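You operate a simulated robot arm through the tools that you are given. There is no shell and no other tool. Be economical: measure what you need, move in short steps, check, and stop when the job is done.

You are at the controls of a simulated robot arm. One attempt, no reset.

## Task
Fold both hand towels in three on the ironing board.
Fine: one outer third over the middle, then the other on top; they stay on the board.

Only the result counts: the job must be done as asked and must still hold three seconds after the hand-in. Knocking over, shifting, dropping, spilling or breaking anything else fails it. Flat cloth is picked up by pressing the open fingertips on it (5 to 10 N) and closing them slowly along it; thin cloth reads only 2 to 8 mm in the jaws.

## Robot
A 6-joint arm with a two-finger parallel gripper, fixed in place. Base frame: the origin is at the foot of the arm, x ahead of it, y to its left, z up. Readings come in m, degrees, newtons and seconds.
With the tool pointing down near the work surface it reaches from about 0.32 to 0.7 m from the base axis. Its first joint turns from -166.0 to 166.0 degrees. Payload 4.1 kg.
The tool frame sits at the grasp point between the pads (the TCP): z along the fingers, y along the line on which they close. The tips reach 0.023 m beyond it. Largest opening 0.094 m; finger width 0.038, thickness 0.01; the body of the gripper, 0.054 by 0.096 m, starts 0.039 m behind the TCP.
Orientation is that of the tool frame in the base frame, as [roll, pitch, yaw] about the fixed x, y, z axes, in that order (R = Rz(yaw) Ry(pitch) Rx(roll)). With the fingers straight down and closing along the base's y, the tool's x points along the base's -x, its y along +y and its z along -z.

## Interface
- The arm moves only by the tool play_rows. Its argument "motion" is a list of rows, each an object of numbers (a shift or turn left out is 0, a gripper value left out holds the last): "tx", "ty", "tz": the shift along the base's x, y, z in m; "wx", "wy", "wz": the turn, a rotation vector about the base's x, y, z in degrees; "gripper": the gripper command, from -1 (shut) to 1 (fully open), values between in proportion. In form: [{"tx": .., "ty": .., "tz": .., "wx": .., "wy": .., "wz": .., "gripper": ..}, ...]. A call has 1 to 20 rows; each row shifts and turns the commanded pose from where the row before left it. Rows are played at 5 a second. More than 0.05 m and 8.6 degrees between two rows, or a gripper value outside its range, and nothing of the call is played. A pose out of reach is approached as far as the arm can. The call stops where the force on the tool passes 90 N (or 10 N more than at its start, if that is more) or the arm is blocked; 0.2 s more then pass. Each finger travels about 0.045 m/s and halts on what it meets, pressing with about 21 N; the grip force reading is that of the motor and also rises with nothing between the fingers. The clock runs only during rows and for 0.2 s after the last one: add rows that do not move to give the fingers time. The reply holds the time, the measured pose of the TCP, the force on the tool along the base axes, the opening and the grip force, in the units named above and with some noise, with the torque about the TCP (base axes, N m) and any sound that the robot's microphone picked up.
- Cameras (640 x 400 px; columns grow to the right, rows downward): "scene" is fixed at [0.0511, -0.4939, 1.4225]; the picture's right is [0.58, -0.81, 0.00], its down [-0.47, -0.34, -0.81] and it looks along [0.66, 0.47, -0.58] (base axes); focal length 323 px, centre (320, 200). "wrist" rides on the gripper at [0.086, 0.016, -0.075] in the tool frame; the picture's right is [-0.18, 0.98, 0.00], its down [-0.58, -0.11, -0.81] and it looks along [-0.79, -0.15, 0.59] (tool axes); focal length 243 px, centre (320, 200). There is no depth. A picture from a camera that has moved, and an enlarged one, comes with that camera's place and axes in the base frame and with its lens. The place of the scene camera against the robot may be out by one fixed shift of up to 0.018 m in any direction.
- grab_frame(camera): a new picture of that camera. No time passes.
- slide_trunk(by): slides the trunk up (or, below 0, down) by that many m; the arm rides with it, the base frame stays. It gives what a move gives, with no picture.
- enlarge(camera, box): a new picture of the part [left, top, right, bottom] of that camera's present view, enlarged. No time passes.
- sign_off(): hands the job in; it is judged then, once.

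Work in short steps. Places have to be worked out from the pictures, the camera data and where the tool is seen: move nearer, look again, correct. Check each grasp and each placing, and mend what went wrong. You have 120 turns and 68 pictures in all, those below and enlarged ones among them. Open the gripper and draw the arm clear of the work before you hand the job in, unless the task says otherwise; then end with one line.

The tools are called after "Emit:" as a command line: name --argument value ..., lists and objects as JSON in quotes. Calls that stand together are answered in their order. play_rows: Moves the arm, as the interface text tells. Its arguments: {"type":"object","properties":{"motion":{"type":"array","items":{"type":"object","properties":{"tx":{"type":"number"},"ty":{"type":"number"},"tz":{"type":"number"},"wx":{"type":"number"},"wy":{"type":"number"},"wz":{"type":"number"},"gripper":{"type":"number"}}}}},"required":["motion"]} The other tools are called the same way: slide_trunk (by) slides the trunk up or down; grab_frame (camera) takes a picture; enlarge (camera, box) takes an enlarged picture of a part of a camera's view; sign_off () hands the job in.

At the start:

```text
clock: 0.0
tcp_pos: [0.3687, -0.1329, 1.1528]
tcp_rot: [-180.0, 0.0, -179.9]
ft_force: [0.6, 0.5, 1.1]
ft_torque: [-0.01, -0.03, -0.03]
width: 0.0941
finger_force: 0.1
trunk travel left (down, up): [-0.5, 0.09]
```

scene: 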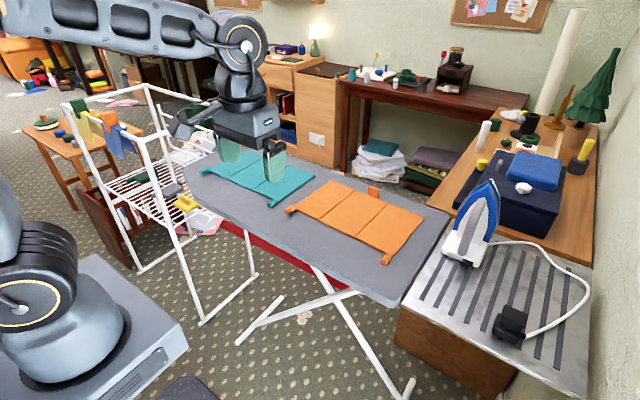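
wrist: 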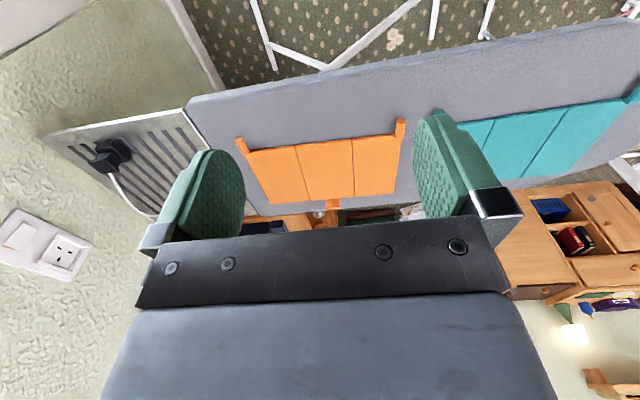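

I estimate the board top at z≈0.885, with orange spanning y -0.31..-0.03 and teal 0.04..0.33, and the near edges at x≈0.56. I'll look closer at both towels.

Emit:
enlarge --camera "scene" --box '[180, 130, 450, 300]'

Emit:
enlarge --camera "wrist" --box '[220, 60, 640, 240]'

```text
2.35 times, centred on (315, 215) of scene
camera zoom: at [0.0511, -0.4939, 1.4225], right [0.58, -0.81, 0.0], down [-0.47, -0.34, -0.81], along [0.66, 0.47, -0.58], focal length 761 px, centre (332, 165)
```

zoom: 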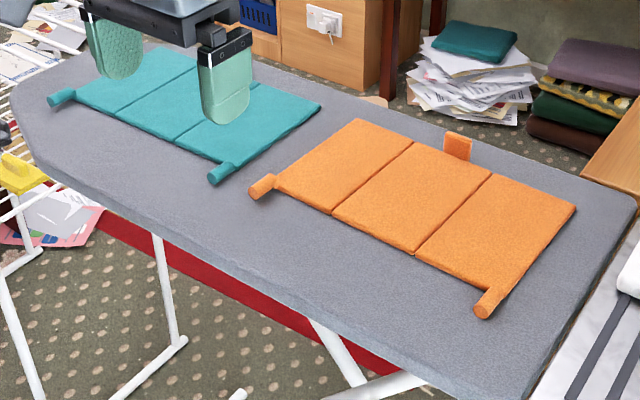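

```text
1.52 times, centred on (430, 150) of wrist
camera zoom: at [0.2828, -0.1171, 1.2261], right [0.18, 0.98, 0.0], down [0.58, -0.11, 0.81], along [0.79, -0.15, -0.59], focal length 370 px, centre (152, 276)
```

zoom: 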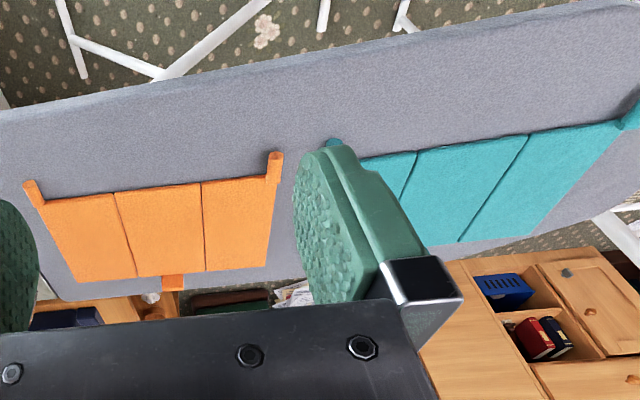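

Each towel is three hinged panels with a small rolled tab at each outer near corner. I'll move above orange's +y tab (≈0.565,-0.027) and look again.

Emit:
play_rows --motion '[{"tx": 0.027, "ty": 0.015, "tz": -0.021}, {"tx": 0.027, "ty": 0.015, "tz": -0.021}, {"tx": 0.027, "ty": 0.015, "tz": -0.021}, {"tx": 0.027, "ty": 0.015, "tz": -0.021}, {"tx": 0.027, "ty": 0.015, "tz": -0.021}, {"tx": 0.027, "ty": 0.015, "tz": -0.021}, {"tx": 0.027, "ty": 0.015, "tz": -0.021}, {}]'

Emit:
grab_frame --camera "wrist"

Emit:
grab_frame --camera "scene"

```text
clock: 1.8
tcp_pos: [0.558, -0.0282, 1.0067]
tcp_rot: [180.0, 0.0, 180.0]
ft_force: [0.2, 0.3, 0.0]
ft_torque: [0.03, 0.03, 0.01]
width: 0.0938
finger_force: 0.1
trunk travel left (down, up): [-0.5, 0.09]
```

```text
63 pictures are left
camera wrist: at [0.4707, -0.013, 1.0784], right [0.18, 0.98, 0.0], down [0.58, -0.11, 0.81], along [0.79, -0.15, -0.59], focal length 243 px, centre (320, 200)
```

wrist: 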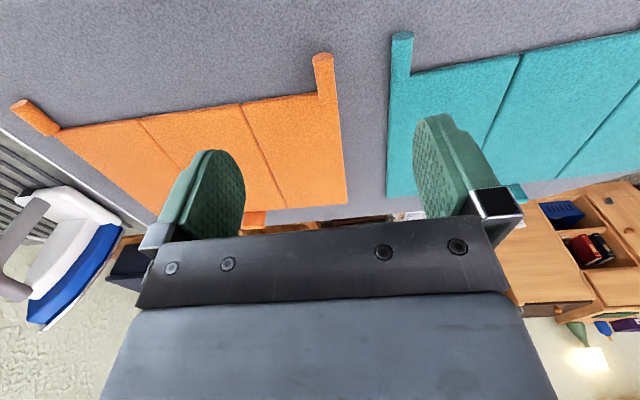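

```text
62 pictures are left
```

scene: 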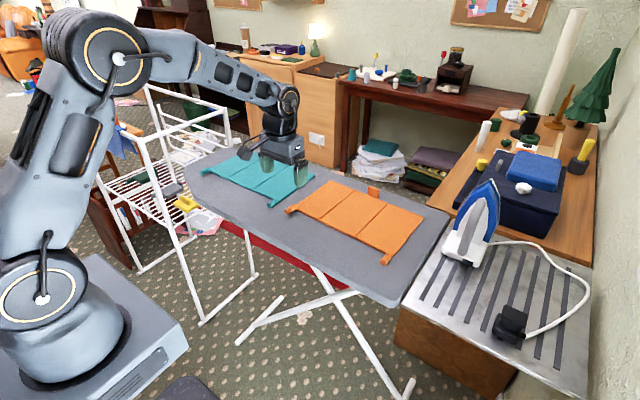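

The tab is at y≈-0.027, x 0.551–0.58, with the panel edge starting at 0.58. I'll descend most of the way with the fingers partly closed.

Emit:
play_rows --motion '[{"tz": -0.03, "gripper": 0.2}, {"tz": -0.03}, {"tz": -0.015}, {}]'

Emit:
grab_frame --camera "wrist"

Emit:
enlarge --camera "scene" --box '[240, 140, 370, 230]'

```text
clock: 2.8
tcp_pos: [0.5576, -0.026, 0.9301]
tcp_rot: [-180.0, 0.0, -179.9]
ft_force: [0.4, 0.2, -0.5]
ft_torque: [0.01, -0.04, -0.02]
width: 0.0564
finger_force: 0.0
trunk travel left (down, up): [-0.5, 0.09]
```

```text
61 pictures are left
camera wrist: at [0.4718, -0.0115, 1.0031], right [0.18, 0.98, 0.0], down [0.58, -0.11, 0.81], along [0.79, -0.15, -0.59], focal length 243 px, centre (320, 200)
```

wrist: 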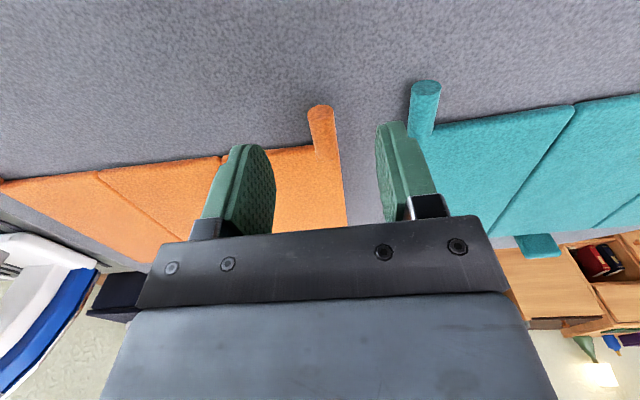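

```text
4.44 times, centred on (305, 185) of scene
camera zoom: at [0.0511, -0.4939, 1.4225], right [0.58, -0.81, 0.0], down [-0.47, -0.34, -0.81], along [0.66, 0.47, -0.58], focal length 1437 px, centre (387, 267)
```

zoom: 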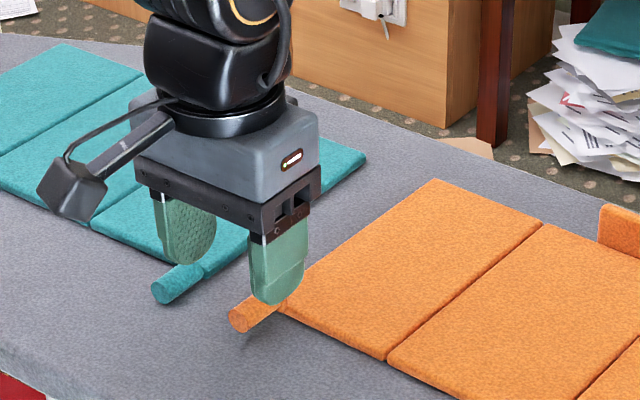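

Triangulating across the wrist views puts the tab top nearer z≈0.865, the tip at x≈0.56 and the panel edge at ≈0.60. I'll shift to x≈0.577, y≈-0.030 and descend in small steps, watching for contact.

Emit:
play_rows --motion '[{"tx": 0.018, "ty": -0.004, "tz": -0.015}, {"tz": -0.015}, {"tz": -0.012}, {}]'

Emit:
grab_frame --camera "wrist"

Emit:
enlarge --camera "scene" --box '[240, 140, 370, 230]'

```text
clock: 3.8
tcp_pos: [0.5757, -0.0309, 0.8924]
tcp_rot: [-179.9, 0.3, -179.9]
ft_force: [0.2, -0.6, 19.5]
ft_torque: [-0.63, -0.32, -0.03]
width: 0.0564
finger_force: 0.3
trunk travel left (down, up): [-0.5, 0.09]
```

```text
59 pictures are left
camera wrist: at [0.49, -0.0159, 0.964], right [0.18, 0.98, 0.0], down [0.58, -0.11, 0.81], along [0.8, -0.15, -0.59], focal length 243 px, centre (320, 200)
```

wrist: 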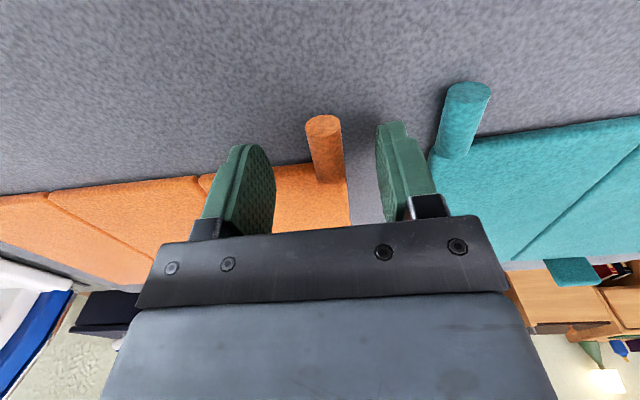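

```text
4.44 times, centred on (305, 185) of scene
camera zoom: at [0.0511, -0.4939, 1.4225], right [0.58, -0.81, 0.0], down [-0.47, -0.34, -0.81], along [0.66, 0.47, -0.58], focal length 1437 px, centre (387, 267)
```

zoom: 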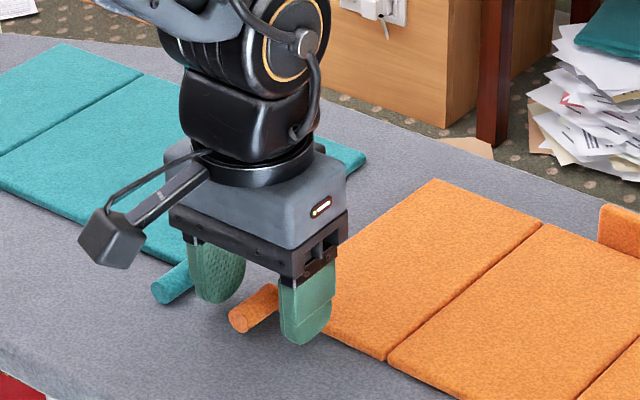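

The contact torque shows only the inner finger touching, so it is on the panel edge (tip z≈0.87). I'll lift, back off 14 mm in x, and go down again.

Emit:
play_rows --motion '[{"tz": 0.012}, {"tx": -0.014}, {"tz": -0.01}, {"tz": -0.004}, {}]'

```text
clock: 5.0
tcp_pos: [0.5624, -0.0309, 0.8862]
tcp_rot: [-180.0, -0.1, 180.0]
ft_force: [0.0, 0.6, 0.5]
ft_torque: [-0.03, -0.01, -0.02]
width: 0.0564
finger_force: 0.0
trunk travel left (down, up): [-0.5, 0.09]
```

No contact, so the fingers are clear of the panel. I'll go down 3 mm more and close on the tab.

Emit:
play_rows --motion '[{"tz": -0.003}, {"gripper": -0.2}, {"gripper": -0.5}, {"gripper": -0.8}, {"gripper": -1}, {}, {}]'

Emit:
grab_frame --camera "wrist"

```text
clock: 6.6
tcp_pos: [0.5625, -0.0302, 0.8833]
tcp_rot: [179.9, 0.0, 180.0]
ft_force: [-0.9, -0.6, 0.5]
ft_torque: [0.04, 0.03, -0.29]
width: 0.0156
finger_force: 21.4
trunk travel left (down, up): [-0.5, 0.09]
```

```text
57 pictures are left
camera wrist: at [0.4759, -0.0162, 0.9565], right [0.18, 0.98, 0.0], down [0.58, -0.11, 0.81], along [0.79, -0.15, -0.59], focal length 243 px, centre (320, 200)
```

wrist: 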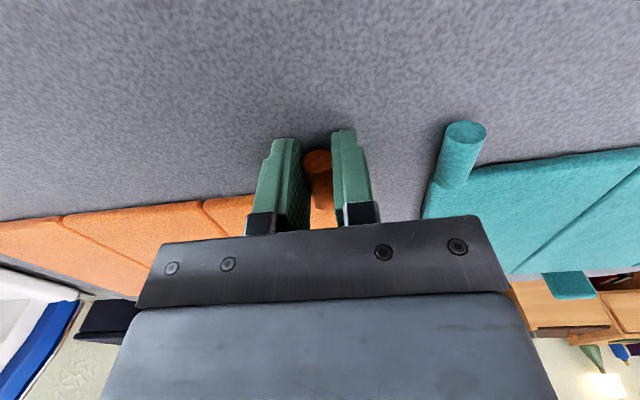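

The tab is held (15.6 mm). The hinge is at y≈-0.112, so the radius is about 0.082. I'll arc the first 30° and check the forces.

Emit:
play_rows --motion '[{"ty": -0.0012, "tz": 0.0143}, {"ty": -0.0037, "tz": 0.0138}, {"ty": -0.0061, "tz": 0.013}, {}]'

Emit:
grab_frame --camera "wrist"

Emit:
enlarge --camera "scene" --box '[240, 140, 450, 280]'

```text
clock: 7.6
tcp_pos: [0.5609, -0.041, 0.9249]
tcp_rot: [-179.9, 0.0, -180.0]
ft_force: [0.0, 0.3, -1.2]
ft_torque: [0.09, 0.08, 0.07]
width: 0.0158
finger_force: 21.2
trunk travel left (down, up): [-0.5, 0.09]
```

```text
56 pictures are left
camera wrist: at [0.4752, -0.0257, 0.9981], right [0.18, 0.98, 0.0], down [0.58, -0.11, 0.81], along [0.79, -0.15, -0.59], focal length 243 px, centre (320, 200)
```

wrist: 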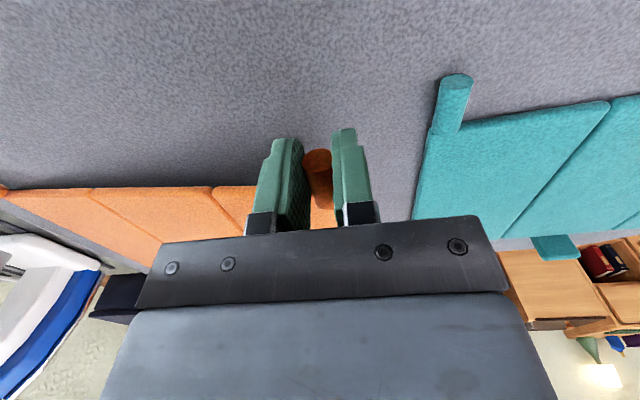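

```text
2.86 times, centred on (345, 210) of scene
camera zoom: at [0.0511, -0.4939, 1.4225], right [0.58, -0.81, 0.0], down [-0.47, -0.34, -0.81], along [0.66, 0.47, -0.58], focal length 924 px, centre (249, 171)
```

zoom: 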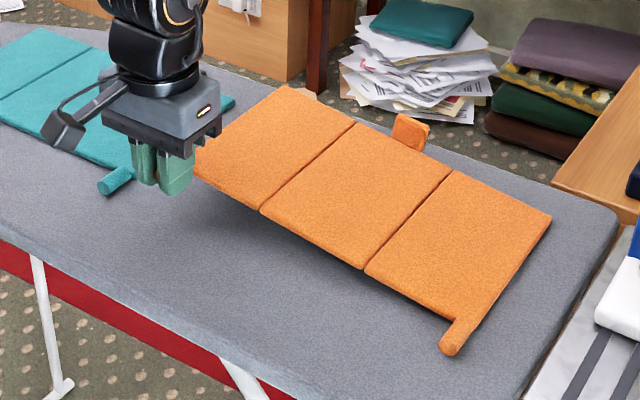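

The whole towel has lifted as one, so the hinges resist. I'll wait a second to see if it's a damped hinge that relaxes.

Emit:
play_rows --motion '[{}, {}, {}, {}, {}, {}, {}, {}]'

Emit:
enlarge --camera "scene" --box '[240, 140, 450, 280]'

```text
clock: 9.4
tcp_pos: [0.5618, -0.0414, 0.9242]
tcp_rot: [-180.0, 0.0, -180.0]
ft_force: [-0.3, 0.5, -2.2]
ft_torque: [0.09, 0.09, 0.05]
width: 0.0155
finger_force: 21.5
trunk travel left (down, up): [-0.5, 0.09]
```

```text
2.86 times, centred on (345, 210) of scene
camera zoom: at [0.0511, -0.4939, 1.4225], right [0.58, -0.81, 0.0], down [-0.47, -0.34, -0.81], along [0.66, 0.47, -0.58], focal length 924 px, centre (249, 171)
```

zoom: 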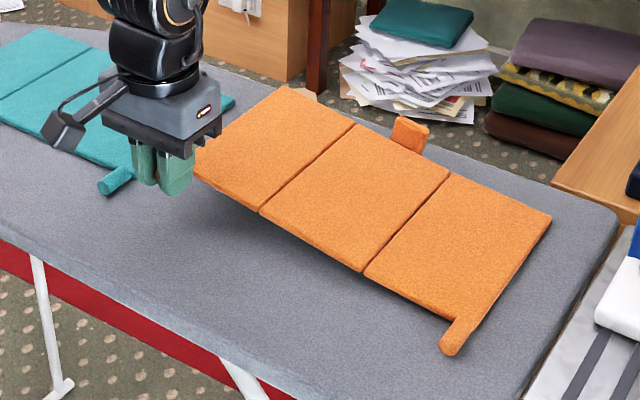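

The hinge has friction, and the vertical gripper counters the roll (+0.09 N·m on the tool). I'll rotate the tool about +x around the tab to add a bending moment and see.

Emit:
play_rows --motion '[{"wx": 7.5, "ty": -0.002}, {"wx": 7.5, "ty": -0.002}, {"wx": 7.5, "ty": -0.002, "tz": -0.001}, {"wx": 7.5, "ty": -0.0015, "tz": -0.001}, {}, {}]'

Emit:
enlarge --camera "scene" --box '[240, 140, 450, 280]'

```text
clock: 10.8
tcp_pos: [0.5603, -0.0492, 0.9227]
tcp_rot: [150.0, 0.0, -180.0]
ft_force: [0.0, 1.0, 0.8]
ft_torque: [0.03, -0.07, 0.01]
width: 0.0154
finger_force: 20.8
trunk travel left (down, up): [-0.5, 0.09]
```

```text
2.86 times, centred on (345, 210) of scene
camera zoom: at [0.0511, -0.4939, 1.4225], right [0.58, -0.81, 0.0], down [-0.47, -0.34, -0.81], along [0.66, 0.47, -0.58], focal length 924 px, centre (249, 171)
```

zoom: 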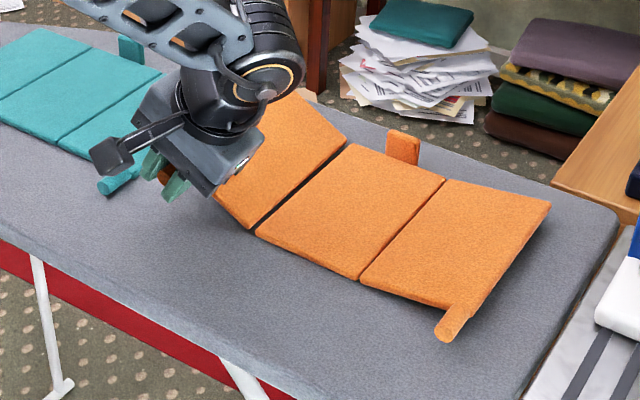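

That worked: panel 1 bent to ~30°. I'll keep rotating tool and tab together about the hinge (y≈-0.112, z≈0.862), 24° at first.

Emit:
play_rows --motion '[{"wx": 4, "ty": -0.0046, "tz": 0.0041}, {"wx": 4, "ty": -0.0046, "tz": 0.0041}, {"wx": 4, "ty": -0.005, "tz": 0.0035}, {"wx": 4, "ty": -0.005, "tz": 0.0035}, {"wx": 4, "ty": -0.0055, "tz": 0.0027}, {"wx": 4, "ty": -0.0055, "tz": 0.0026}, {}, {}]'

Emit:
enlarge --camera "scene" --box '[240, 140, 450, 280]'

```text
clock: 12.6
tcp_pos: [0.5626, -0.0791, 0.9444]
tcp_rot: [126.0, 0.0, -180.0]
ft_force: [0.0, 4.7, 7.2]
ft_torque: [-0.01, -0.06, 0.12]
width: 0.0158
finger_force: 21.0
trunk travel left (down, up): [-0.5, 0.09]
```

```text
2.86 times, centred on (345, 210) of scene
camera zoom: at [0.0511, -0.4939, 1.4225], right [0.58, -0.81, 0.0], down [-0.47, -0.34, -0.81], along [0.66, 0.47, -0.58], focal length 924 px, centre (249, 171)
```

zoom: 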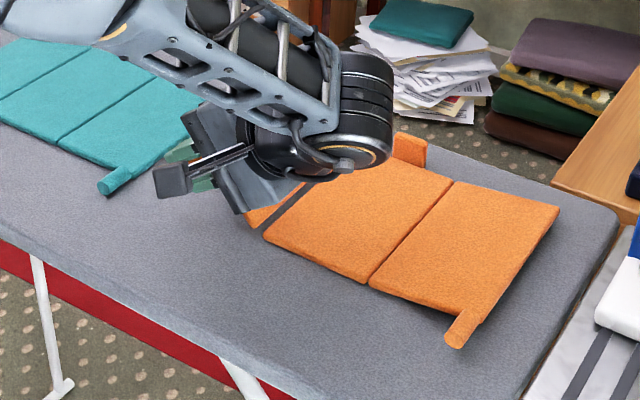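

The force (4.7, 7.2 N) is radial, so my radius is slightly short. I'll ease outward while rotating 16° more.

Emit:
play_rows --motion '[{"ty": 0.0015, "tz": 0.003}, {"wx": 4, "ty": -0.0055, "tz": 0.003}, {"wx": 4, "ty": -0.006, "tz": 0.0025}, {"wx": 4, "ty": -0.006, "tz": 0.0015}, {"wx": 4, "ty": -0.006, "tz": 0.001}, {}, {}]'

Emit:
enlarge --camera "scene" --box '[240, 140, 450, 280]'

Emit:
grab_frame --camera "wrist"

```text
clock: 14.2
tcp_pos: [0.5621, -0.101, 0.9554]
tcp_rot: [110.1, 0.1, 180.0]
ft_force: [2.3, 1.8, 6.1]
ft_torque: [0.05, -0.18, 0.03]
width: 0.0152
finger_force: 21.5
trunk travel left (down, up): [-0.5, 0.09]
```

```text
2.86 times, centred on (345, 210) of scene
camera zoom: at [0.0511, -0.4939, 1.4225], right [0.58, -0.81, 0.0], down [-0.47, -0.34, -0.81], along [0.66, 0.47, -0.58], focal length 924 px, centre (249, 171)
```

zoom: 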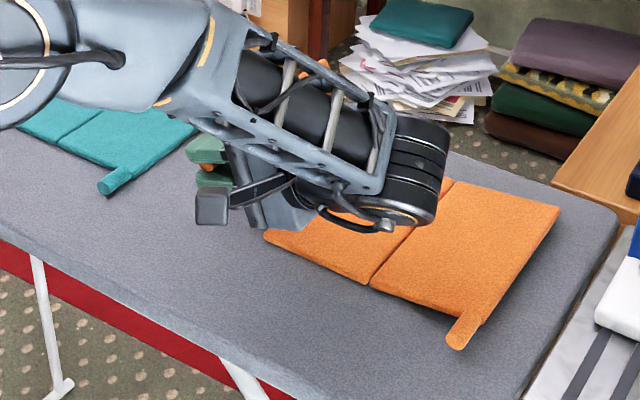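

```text
50 pictures are left
camera wrist: at [0.4752, -0.1671, 0.9937], right [0.18, 0.34, 0.92], down [0.58, -0.79, 0.17], along [0.79, 0.51, -0.34], focal length 243 px, centre (320, 200)
```

wrist: 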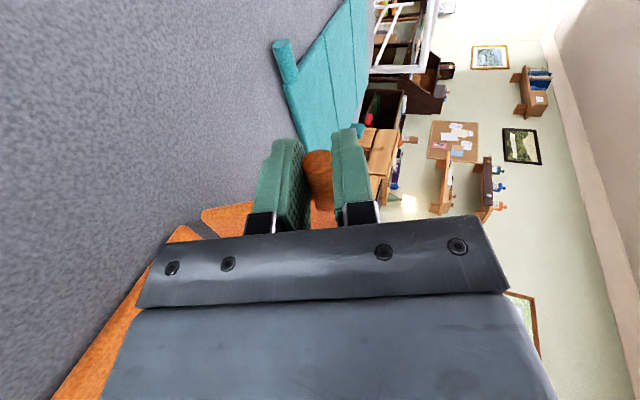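

Panel 1 is at ~70°. I'll relieve the push, open the fingers a little, and slide out along -x off the tab's end, expecting hinge friction to hold the panel up.

Emit:
play_rows --motion '[{"ty": 0.001, "tz": 0.003}, {"gripper": -0.5}, {"gripper": -0.3}, {}, {}, {"tx": -0.025}, {"tx": -0.03}, {}]'

Emit:
enlarge --camera "scene" --box '[240, 140, 450, 280]'

Emit:
grab_frame --camera "wrist"

```text
clock: 16.0
tcp_pos: [0.5065, -0.1008, 0.9565]
tcp_rot: [110.0, 0.0, -180.0]
ft_force: [-0.8, -0.2, -0.7]
ft_torque: [0.03, 0.02, -0.02]
width: 0.0331
finger_force: 0.1
trunk travel left (down, up): [-0.5, 0.09]
```

```text
2.86 times, centred on (345, 210) of scene
camera zoom: at [0.0511, -0.4939, 1.4225], right [0.58, -0.81, 0.0], down [-0.47, -0.34, -0.81], along [0.66, 0.47, -0.58], focal length 924 px, centre (249, 171)
```

zoom: 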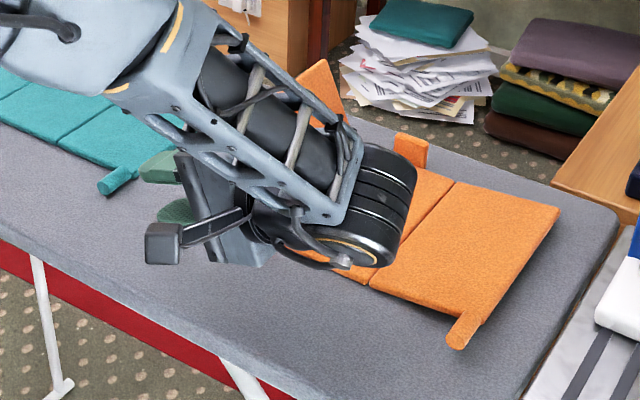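

```text
48 pictures are left
camera wrist: at [0.4203, -0.1668, 0.9956], right [0.18, 0.34, 0.92], down [0.58, -0.79, 0.17], along [0.79, 0.51, -0.34], focal length 243 px, centre (320, 200)
```

wrist: 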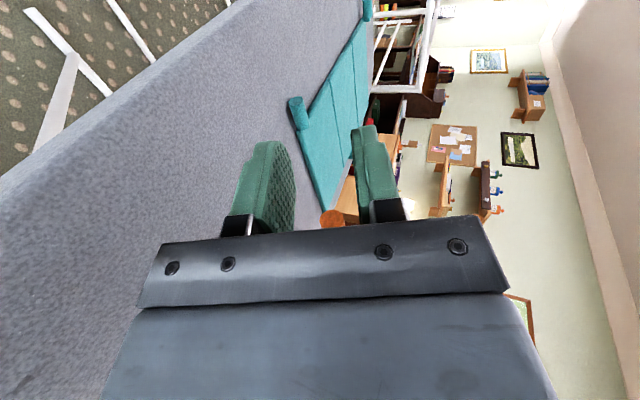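

The panel stays up by itself. I'll swing the tool to the other side (tilt +70° → -60°) with some extra height, so I can re-grip the tab from outside.

Emit:
play_rows --motion '[{"tz": 0.03, "tx": -0.01}, {"tz": 0.03, "wx": -8.125}, {"wx": -8.125}, {"wx": -8.125}, {"wx": -8.125}, {"wx": -8.125}, {"wx": -8.125}, {"wx": -8.125}, {"wx": -8.125, "ty": 0.005}, {"wx": -8.125, "ty": 0.005}, {"wx": -8.125, "ty": 0.005}, {"wx": -8.125, "ty": 0.005}, {"wx": -8.125, "ty": 0.005}, {"wx": -8.125, "ty": 0.003}, {"wx": -8.125}, {"wx": -8.125}, {"wx": -8.125}, {}, {}]'

Emit:
enlarge --camera "scene" --box '[200, 110, 450, 280]'

Emit:
grab_frame --camera "wrist"

```text
clock: 20.0
tcp_pos: [0.497, -0.072, 1.0183]
tcp_rot: [-120.0, 0.0, -180.0]
ft_force: [-0.1, 0.3, 0.2]
ft_torque: [-0.02, -0.02, -0.01]
width: 0.0326
finger_force: 0.0
trunk travel left (down, up): [-0.5, 0.09]
```

```text
2.35 times, centred on (325, 195) of scene
camera zoom: at [0.0511, -0.4939, 1.4225], right [0.58, -0.81, 0.0], down [-0.47, -0.34, -0.81], along [0.66, 0.47, -0.58], focal length 761 px, centre (308, 212)
```

zoom: 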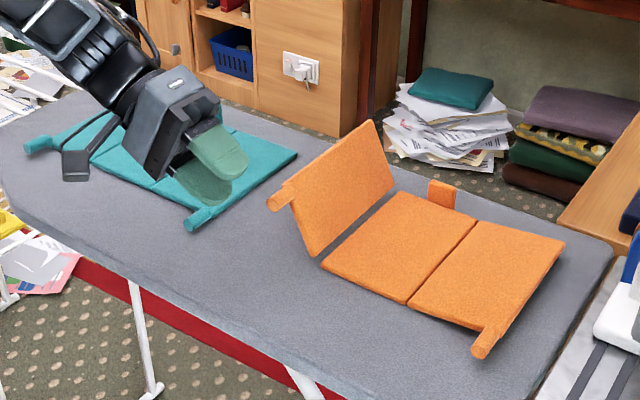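

```text
46 pictures are left
camera wrist: at [0.411, -0.0012, 1.0394], right [0.18, 0.49, -0.85], down [0.58, 0.64, 0.5], along [0.79, -0.59, -0.17], focal length 243 px, centre (320, 200)
```

wrist: 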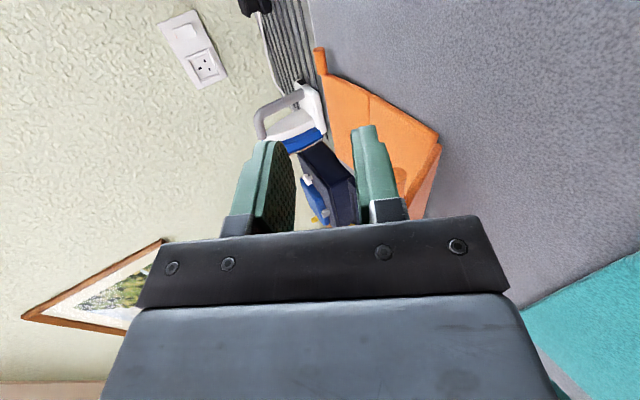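

The wrist view puts the tab end at y≈-0.092, z≈0.947. I'll align the jaws to it and slide forward along +x, stopping short for a check.

Emit:
play_rows --motion '[{"tz": -0.03, "ty": -0.003, "gripper": 0.0}, {"tz": -0.032, "ty": -0.002}, {}, {"tx": 0.015}, {}]'

Emit:
grab_frame --camera "wrist"

```text
clock: 21.2
tcp_pos: [0.5095, -0.0779, 0.9561]
tcp_rot: [-120.1, 0.0, 179.9]
ft_force: [0.6, -0.4, 0.0]
ft_torque: [0.04, -0.02, 0.02]
width: 0.0471
finger_force: 0.1
trunk travel left (down, up): [-0.5, 0.09]
```

```text
45 pictures are left
camera wrist: at [0.4238, -0.0068, 0.9773], right [0.18, 0.49, -0.85], down [0.58, 0.64, 0.5], along [0.79, -0.59, -0.17], focal length 243 px, centre (320, 200)
```

wrist: 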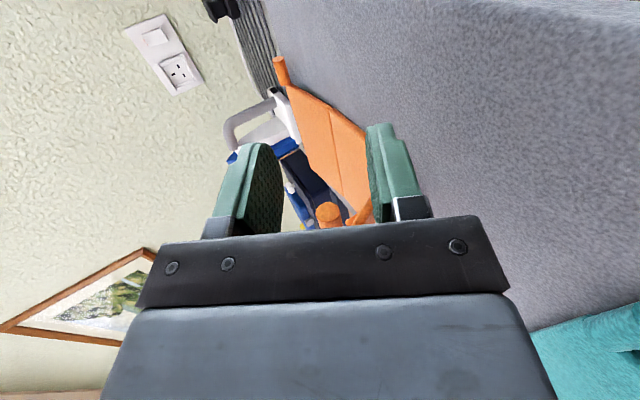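

The tab is centred in the jaws, about 17 mm ahead of the TCP. I'll advance and close.

Emit:
play_rows --motion '[{"tx": 0.026}, {"tx": 0.026}, {}, {"gripper": -0.4}, {"gripper": -0.7}, {"gripper": -1}, {}, {}]'

Emit:
grab_frame --camera "wrist"

Emit:
enlarge --camera "scene" --box '[200, 110, 450, 280]'

```text
clock: 23.0
tcp_pos: [0.5638, -0.0764, 0.9546]
tcp_rot: [-120.0, 0.1, -179.9]
ft_force: [-0.2, 3.6, 5.7]
ft_torque: [-0.05, 0.02, 0.09]
width: 0.0157
finger_force: 21.0
trunk travel left (down, up): [-0.5, 0.09]
```

```text
44 pictures are left
camera wrist: at [0.4769, -0.0052, 0.9771], right [0.18, 0.49, -0.85], down [0.58, 0.64, 0.5], along [0.79, -0.59, -0.17], focal length 243 px, centre (320, 200)
```

wrist: 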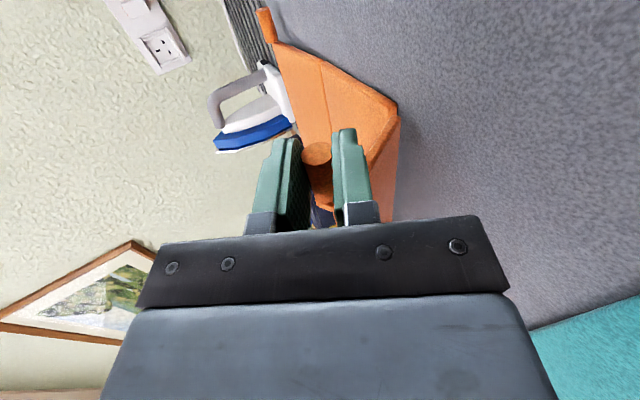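

```text
2.35 times, centred on (325, 195) of scene
camera zoom: at [0.0511, -0.4939, 1.4225], right [0.58, -0.81, 0.0], down [-0.47, -0.34, -0.81], along [0.66, 0.47, -0.58], focal length 761 px, centre (308, 212)
```

zoom: 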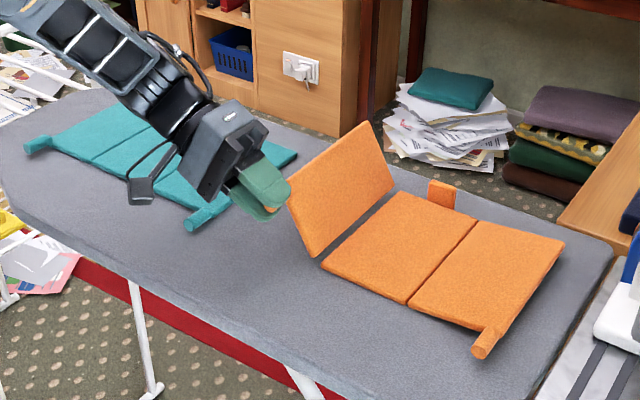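

Gripped from outside. I'll rotate tool and tab together about the hinge (≈-0.118, 0.866), 28° first.

Emit:
play_rows --motion '[{"wx": 3.5, "ty": -0.0055, "tz": 0.0022}, {"wx": 3.5, "ty": -0.0055, "tz": 0.0022}, {"wx": 3.5, "ty": -0.0058, "tz": 0.0015}, {"wx": 3.5, "ty": -0.0058, "tz": 0.0015}, {"wx": 3.5, "ty": -0.0059, "tz": 0.0008}, {"wx": 3.5, "ty": -0.0059, "tz": 0.0008}, {"wx": 3.5, "ty": -0.006, "tz": 0.0001}, {"wx": 3.5, "ty": -0.006, "tz": 0.0001}, {}]'

Emit:
enlarge --camera "scene" --box '[200, 110, 450, 280]'

```text
clock: 25.0
tcp_pos: [0.5611, -0.1238, 0.9662]
tcp_rot: [-148.1, 0.2, 179.9]
ft_force: [-3.5, -1.4, 31.1]
ft_torque: [-0.3, -0.24, -0.16]
width: 0.0157
finger_force: 21.5
trunk travel left (down, up): [-0.5, 0.09]
```

```text
2.35 times, centred on (325, 195) of scene
camera zoom: at [0.0511, -0.4939, 1.4225], right [0.58, -0.81, 0.0], down [-0.47, -0.34, -0.81], along [0.66, 0.47, -0.58], focal length 761 px, centre (308, 212)
```

zoom: 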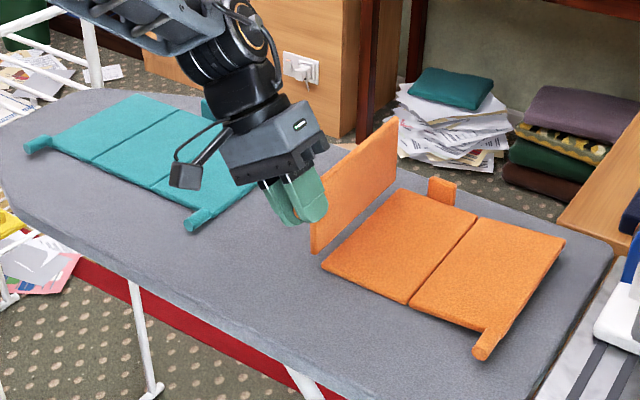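

31 N downward means the radius is too small; the panel is about vertical. I'll raise in small steps until that force vanishes.

Emit:
play_rows --motion '[{"tz": 0.004}, {"tz": 0.003}, {}]'

Emit:
grab_frame --camera "wrist"

```text
clock: 25.8
tcp_pos: [0.5642, -0.1227, 0.9708]
tcp_rot: [-148.1, -0.1, 180.0]
ft_force: [-0.2, 0.3, -1.8]
ft_torque: [0.09, 0.19, -0.02]
width: 0.0155
finger_force: 21.3
trunk travel left (down, up): [-0.5, 0.09]
```

```text
41 pictures are left
camera wrist: at [0.4773, -0.0711, 1.0235], right [0.18, 0.83, -0.52], down [0.58, 0.33, 0.74], along [0.79, -0.44, -0.43], focal length 243 px, centre (320, 200)
```

wrist: 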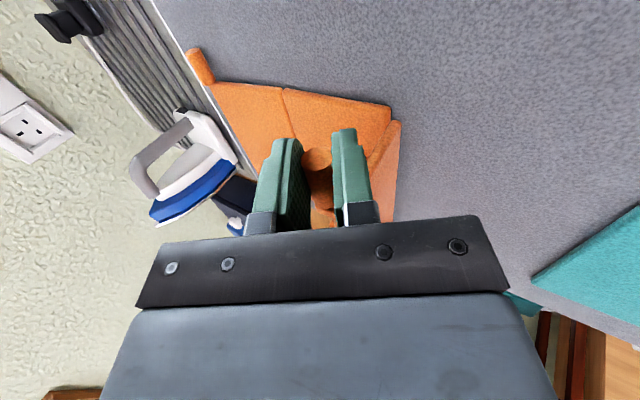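

Force cleared. The wrist view puts the hinge at y≈-0.125 and panels ~0.1 wide. I'll continue the arc with R=0.107 for 29°.

Emit:
play_rows --motion '[{"wx": 3.625, "ty": -0.0067, "tz": -0.0001}, {"wx": 3.625, "ty": -0.0068, "tz": -0.0005}, {"wx": 3.625, "ty": -0.0067, "tz": -0.001}, {"wx": 3.625, "ty": -0.0066, "tz": -0.0013}, {"wx": 3.625, "ty": -0.0065, "tz": -0.0018}, {"wx": 3.625, "ty": -0.0064, "tz": -0.0021}, {"wx": 3.625, "ty": -0.0062, "tz": -0.0026}, {"wx": 3.625, "ty": -0.0061, "tz": -0.0029}, {}]'

Emit:
enlarge --camera "scene" --box '[200, 110, 450, 280]'

```text
clock: 27.8
tcp_pos: [0.5647, -0.1739, 0.9596]
tcp_rot: [-177.1, 0.0, 179.9]
ft_force: [-0.8, -0.2, -0.7]
ft_torque: [-0.04, 0.25, 0.0]
width: 0.0155
finger_force: 21.0
trunk travel left (down, up): [-0.5, 0.09]
```

```text
2.35 times, centred on (325, 195) of scene
camera zoom: at [0.0511, -0.4939, 1.4225], right [0.58, -0.81, 0.0], down [-0.47, -0.34, -0.81], along [0.66, 0.47, -0.58], focal length 761 px, centre (308, 212)
```

zoom: 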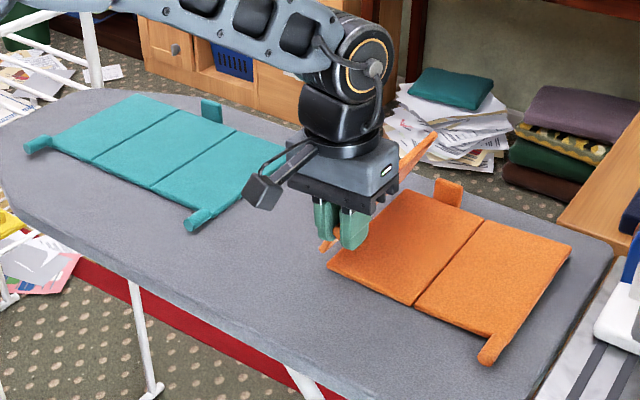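

Going well with low force. Continuing for another 29°.

Emit:
play_rows --motion '[{"wx": 3.625, "ty": -0.0059, "tz": -0.0034}, {"wx": 3.625, "ty": -0.0056, "tz": -0.0037}, {"wx": 3.625, "ty": -0.0054, "tz": -0.0041}, {"wx": 3.625, "ty": -0.0052, "tz": -0.0043}, {"wx": 3.625, "ty": -0.0048, "tz": -0.0047}, {"wx": 3.625, "ty": -0.0046, "tz": -0.005}, {"wx": 3.625, "ty": -0.0042, "tz": -0.0053}, {"wx": 3.625, "ty": -0.0039, "tz": -0.0055}, {}]'

Emit:
enlarge --camera "scene" --box '[200, 110, 450, 280]'

Emit:
grab_frame --camera "wrist"

```text
clock: 29.8
tcp_pos: [0.5635, -0.2169, 0.9234]
tcp_rot: [153.9, -0.1, 179.9]
ft_force: [-1.8, -0.6, -0.4]
ft_torque: [0.02, 0.23, 0.04]
width: 0.0156
finger_force: 20.7
trunk travel left (down, up): [-0.5, 0.09]
```

```text
2.35 times, centred on (325, 195) of scene
camera zoom: at [0.0511, -0.4939, 1.4225], right [0.58, -0.81, 0.0], down [-0.47, -0.34, -0.81], along [0.66, 0.47, -0.58], focal length 761 px, centre (308, 212)
```

zoom: 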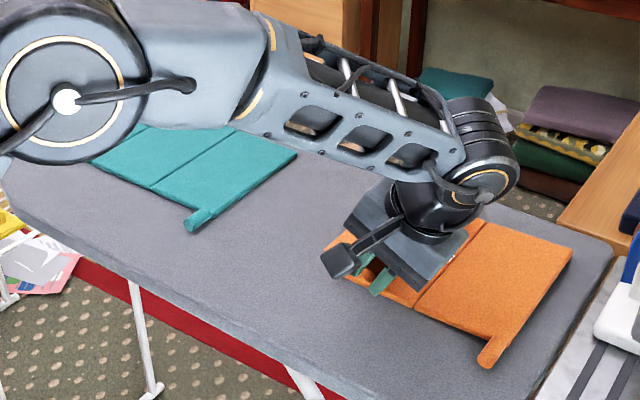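

```text
38 pictures are left
camera wrist: at [0.4777, -0.2354, 0.9956], right [0.18, 0.88, 0.43], down [0.58, -0.45, 0.68], along [0.79, 0.13, -0.6], focal length 243 px, centre (320, 200)
```

wrist: 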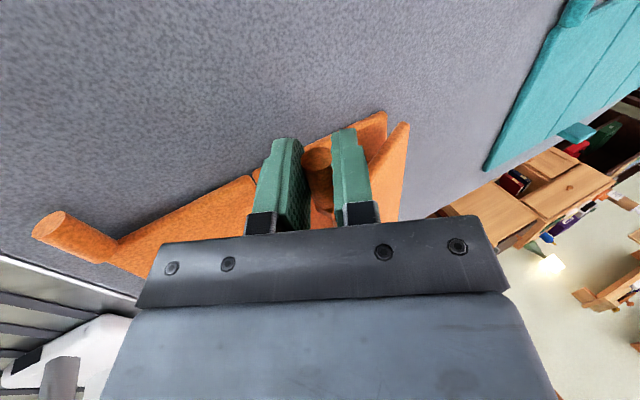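

The panel is at ~150°. I'll push the tab down the rest of the arc with only a slight extra rotation.

Emit:
play_rows --motion '[{"wx": 3, "ty": -0.004, "tz": -0.006}, {"wx": 3, "ty": -0.003, "tz": -0.006}, {"wx": 3, "ty": -0.002, "tz": -0.006}, {"ty": -0.001, "tz": -0.005}, {"tz": -0.004}, {}]'

Emit:
grab_frame --camera "wrist"

```text
clock: 31.2
tcp_pos: [0.5644, -0.2253, 0.8962]
tcp_rot: [145.0, 0.0, -180.0]
ft_force: [-0.2, -1.4, 1.1]
ft_torque: [0.09, 0.16, -0.05]
width: 0.0156
finger_force: 20.7
trunk travel left (down, up): [-0.5, 0.09]
```

```text
37 pictures are left
camera wrist: at [0.4776, -0.2571, 0.9653], right [0.18, 0.81, 0.56], down [0.58, -0.55, 0.6], along [0.79, 0.22, -0.57], focal length 243 px, centre (320, 200)
```

wrist: 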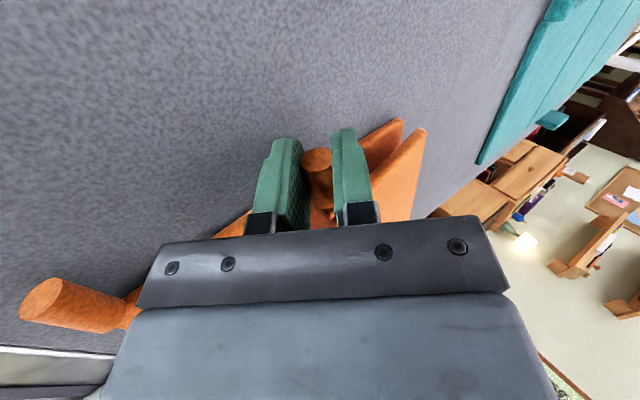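

Nearly closed. I'll press down a bit more until resistance rises.

Emit:
play_rows --motion '[{"tz": -0.004}, {"tz": -0.003}, {}]'

```text
clock: 32.0
tcp_pos: [0.5645, -0.2259, 0.8894]
tcp_rot: [145.0, 0.1, -179.9]
ft_force: [0.6, -3.4, 3.2]
ft_torque: [-0.06, 0.17, -0.05]
width: 0.0159
finger_force: 20.8
trunk travel left (down, up): [-0.5, 0.09]
```

The lower fingertip is now about at board level. I'll open slightly, slide out along -x and look.

Emit:
play_rows --motion '[{"tz": 0.002}, {"gripper": -0.6}, {}, {"tx": -0.025}, {"tx": -0.03}, {"tz": 0.04}, {"tz": 0.04, "ty": 0.02}, {"wx": -7, "tz": 0.03}, {"wx": -7}, {"wx": -7}, {"wx": -7}, {"wx": -7}, {}]'

Emit:
enlarge --camera "scene" --box '[200, 110, 450, 280]'

Emit:
grab_frame --camera "wrist"

```text
clock: 34.8
tcp_pos: [0.5107, -0.2063, 1.0018]
tcp_rot: [-179.9, 0.1, 180.0]
ft_force: [-1.1, -0.4, 0.2]
ft_torque: [0.03, 0.0, 0.0]
width: 0.0187
finger_force: 0.0
trunk travel left (down, up): [-0.5, 0.09]
```

```text
2.35 times, centred on (325, 195) of scene
camera zoom: at [0.0511, -0.4939, 1.4225], right [0.58, -0.81, 0.0], down [-0.47, -0.34, -0.81], along [0.66, 0.47, -0.58], focal length 761 px, centre (308, 212)
```

zoom: 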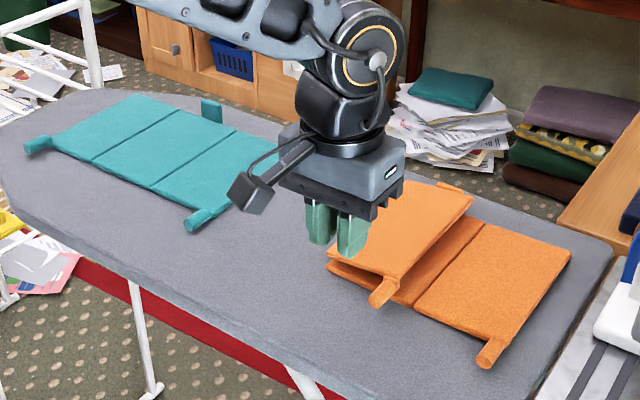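

```text
35 pictures are left
camera wrist: at [0.4231, -0.1907, 1.075], right [0.18, 0.98, 0.0], down [0.58, -0.11, 0.81], along [0.79, -0.15, -0.59], focal length 243 px, centre (320, 200)
```

wrist: 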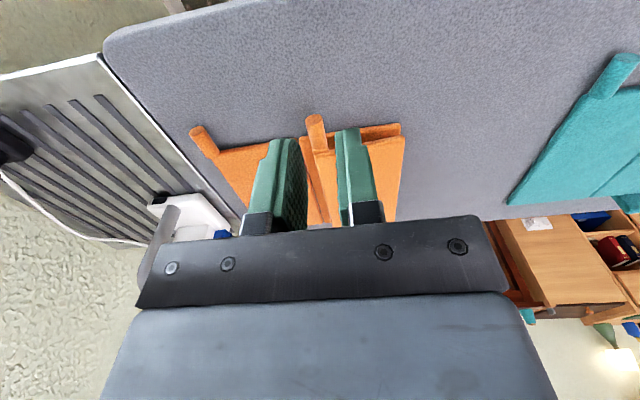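

Panel 1 is over the middle but slightly raised. I'll close the fingers and press it down near its free edge at (0.635,-0.20).

Emit:
play_rows --motion '[{"tx": 0.042, "gripper": -1}, {"tx": 0.042, "tz": -0.02}, {"tx": 0.04, "ty": 0.006, "tz": -0.025}, {"tz": -0.025}, {"tz": -0.01}, {"tz": -0.006}, {"tz": -0.005}, {}]'

Emit:
enlarge --camera "scene" --box '[200, 110, 450, 280]'

```text
clock: 36.6
tcp_pos: [0.6345, -0.1988, 0.9114]
tcp_rot: [-179.8, 0.4, 180.0]
ft_force: [2.0, 0.7, 14.8]
ft_torque: [-0.04, 0.21, 0.0]
width: 0.0
finger_force: 21.4
trunk travel left (down, up): [-0.5, 0.09]
```

```text
2.35 times, centred on (325, 195) of scene
camera zoom: at [0.0511, -0.4939, 1.4225], right [0.58, -0.81, 0.0], down [-0.47, -0.34, -0.81], along [0.66, 0.47, -0.58], focal length 761 px, centre (308, 212)
```

zoom: 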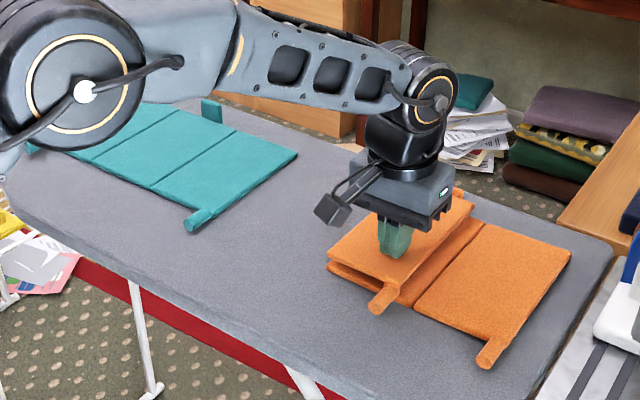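

The top is at z≈0.888 under 15 N. I'll press a little harder and nearer the free edge to see whether it yields.

Emit:
play_rows --motion '[{"tz": -0.004}, {"tz": -0.004}, {"tz": -0.004}, {}, {"tz": 0.03}, {"tz": 0.03}, {"tx": -0.04, "tz": 0.03}, {"tx": -0.045, "tz": 0.01}, {"tx": -0.045}, {}]'

Emit:
enlarge --camera "scene" --box '[300, 150, 450, 280]'

Emit:
grab_frame --camera "wrist"

```text
clock: 38.8
tcp_pos: [0.5035, -0.2003, 0.9988]
tcp_rot: [180.0, 0.0, 180.0]
ft_force: [0.7, 0.5, -0.4]
ft_torque: [0.04, 0.02, 0.01]
width: 0.0
finger_force: 21.0
trunk travel left (down, up): [-0.5, 0.09]
```

```text
3.08 times, centred on (375, 215) of scene
camera zoom: at [0.0511, -0.4939, 1.4225], right [0.58, -0.81, 0.0], down [-0.47, -0.34, -0.81], along [0.66, 0.47, -0.58], focal length 995 px, centre (151, 154)
```

zoom: 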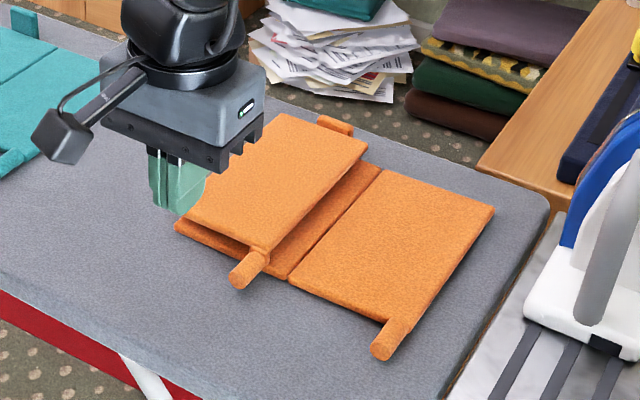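

```text
32 pictures are left
camera wrist: at [0.4167, -0.1858, 1.0717], right [0.18, 0.98, 0.0], down [0.58, -0.11, 0.81], along [0.79, -0.15, -0.59], focal length 243 px, centre (320, 200)
```

wrist: 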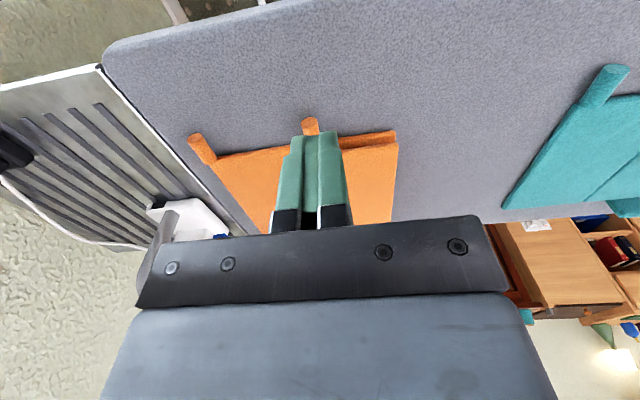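

The first fold lies over the middle. The next tab is at (0.557–0.585, -0.348) per the wrist view, so I'll move above it with the jaws half open.

Emit:
play_rows --motion '[{"ty": -0.045, "gripper": 0.2}, {"ty": -0.045, "tx": 0.01}, {"ty": -0.045, "tx": 0.02}, {"ty": -0.013, "tx": 0.028, "tz": -0.02}, {"tz": -0.03}, {"tz": -0.03}, {}]'

Emit:
grab_frame --camera "wrist"

```text
clock: 40.4
tcp_pos: [0.5611, -0.3485, 0.918]
tcp_rot: [179.9, 0.1, 179.9]
ft_force: [-0.1, -0.7, -0.2]
ft_torque: [-0.04, 0.01, -0.01]
width: 0.0565
finger_force: 0.1
trunk travel left (down, up): [-0.5, 0.09]
```

```text
31 pictures are left
camera wrist: at [0.4746, -0.3332, 0.9917], right [0.18, 0.98, 0.0], down [0.58, -0.11, 0.81], along [0.79, -0.15, -0.59], focal length 243 px, centre (320, 200)
```

wrist: 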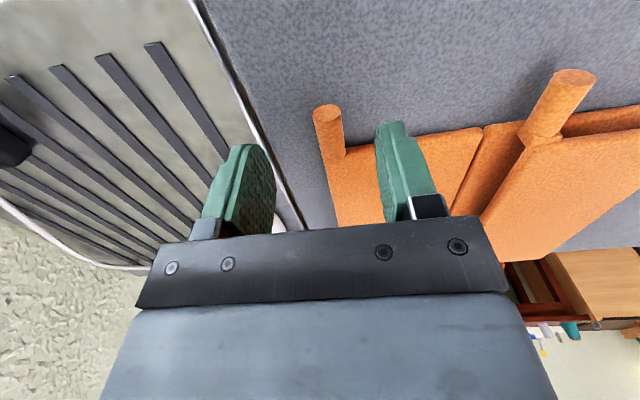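

The tab is at y≈-0.343 and the hinge at ≈-0.25. I'll shift 5 mm, lower to the same height as before and close.

Emit:
play_rows --motion '[{"ty": 0.005, "tz": -0.015}, {"tz": -0.012}, {"tz": -0.008}, {}, {"gripper": -0.2}, {"gripper": -0.5}, {"gripper": -0.8}, {"gripper": -1}, {}, {}]'

Emit:
grab_frame --camera "wrist"

```text
clock: 42.6
tcp_pos: [0.5602, -0.3419, 0.8829]
tcp_rot: [180.0, 0.0, -179.9]
ft_force: [0.8, 0.5, -0.2]
ft_torque: [0.02, 0.02, -0.23]
width: 0.0153
finger_force: 21.1
trunk travel left (down, up): [-0.5, 0.09]
```

```text
30 pictures are left
camera wrist: at [0.474, -0.3282, 0.9563], right [0.18, 0.98, 0.0], down [0.58, -0.11, 0.81], along [0.79, -0.15, -0.59], focal length 243 px, centre (320, 200)
```

wrist: 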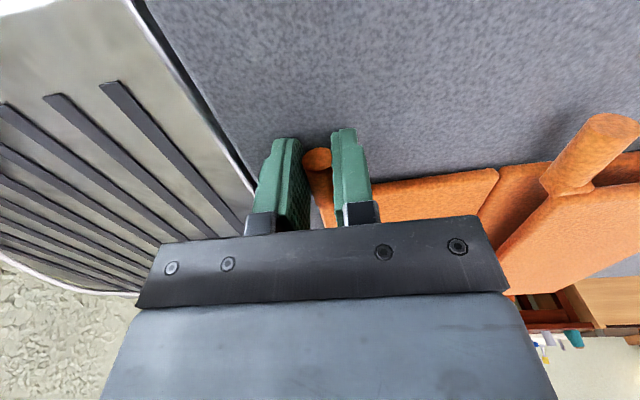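

Held at 15.3 mm. I'll rotate tool and tab together about the second hinge (≈-0.250, 0.865), 35° first.

Emit:
play_rows --motion '[{"wx": -5, "ty": 0.002, "tz": 0.008}, {"wx": -5, "ty": 0.0026, "tz": 0.0079}, {"wx": -5, "ty": 0.0033, "tz": 0.0075}, {"wx": -5, "ty": 0.0039, "tz": 0.0073}, {"wx": -5, "ty": 0.0045, "tz": 0.0068}, {"wx": -5, "ty": 0.0052, "tz": 0.0065}, {"wx": -5, "ty": 0.0057, "tz": 0.006}, {}, {}]'

Emit:
enlarge --camera "scene" --box '[240, 130, 450, 280]'

```text
clock: 44.6
tcp_pos: [0.5602, -0.3155, 0.9322]
tcp_rot: [-145.0, 0.0, 180.0]
ft_force: [0.3, -1.9, 1.8]
ft_torque: [0.0, -0.1, -0.05]
width: 0.0156
finger_force: 21.4
trunk travel left (down, up): [-0.5, 0.09]
```

```text
2.67 times, centred on (345, 205) of scene
camera zoom: at [0.0511, -0.4939, 1.4225], right [0.58, -0.81, 0.0], down [-0.47, -0.34, -0.81], along [0.66, 0.47, -0.58], focal length 862 px, centre (253, 187)
```

zoom: 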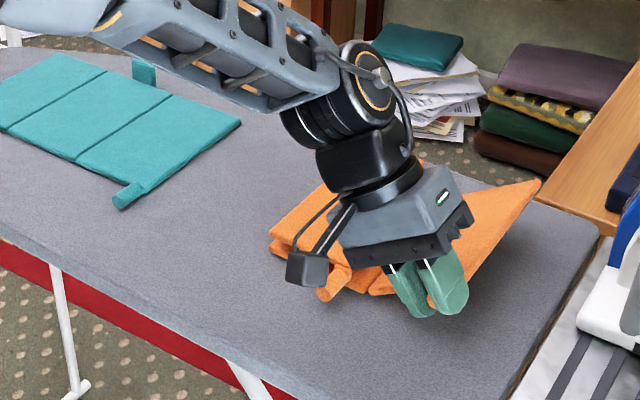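

Bending nicely. Continuing 33° more.

Emit:
play_rows --motion '[{"wx": -5, "ty": 0.0059, "tz": 0.006}, {"wx": -5, "ty": 0.0065, "tz": 0.0054}, {"wx": -5, "ty": 0.0068, "tz": 0.0049}, {"wx": -5, "ty": 0.0073, "tz": 0.004}, {"wx": -5, "ty": 0.0075, "tz": 0.0034}, {"wx": -5, "ty": 0.0079, "tz": 0.0025}, {"wx": -3, "ty": 0.005, "tz": 0.001}, {}, {}]'

Emit:
grab_frame --camera "wrist"

Emit:
enlarge --camera "scene" --box '[240, 130, 450, 280]'

```text
clock: 46.6
tcp_pos: [0.5598, -0.2691, 0.9626]
tcp_rot: [-112.0, 0.1, 180.0]
ft_force: [0.3, -4.3, 11.1]
ft_torque: [-0.1, -0.16, -0.11]
width: 0.0154
finger_force: 20.4
trunk travel left (down, up): [-0.5, 0.09]
```

```text
28 pictures are left
camera wrist: at [0.4742, -0.1947, 0.9732], right [0.19, 0.37, -0.91], down [0.58, 0.71, 0.4], along [0.79, -0.6, -0.08], focal length 243 px, centre (320, 200)
```

wrist: 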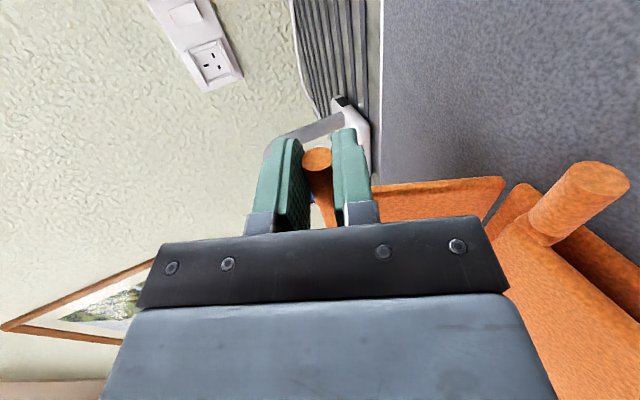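

```text
2.67 times, centred on (345, 205) of scene
camera zoom: at [0.0511, -0.4939, 1.4225], right [0.58, -0.81, 0.0], down [-0.47, -0.34, -0.81], along [0.66, 0.47, -0.58], focal length 862 px, centre (253, 187)
```

zoom: 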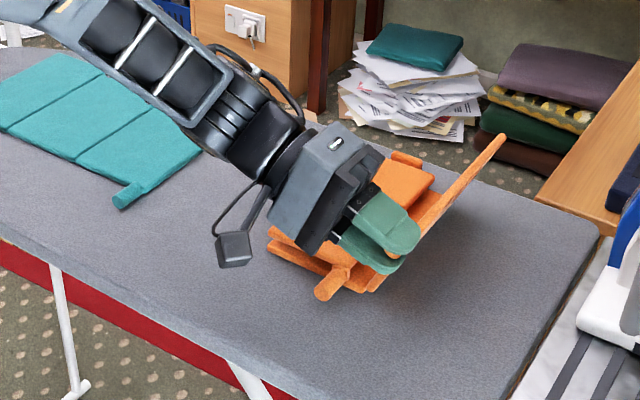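

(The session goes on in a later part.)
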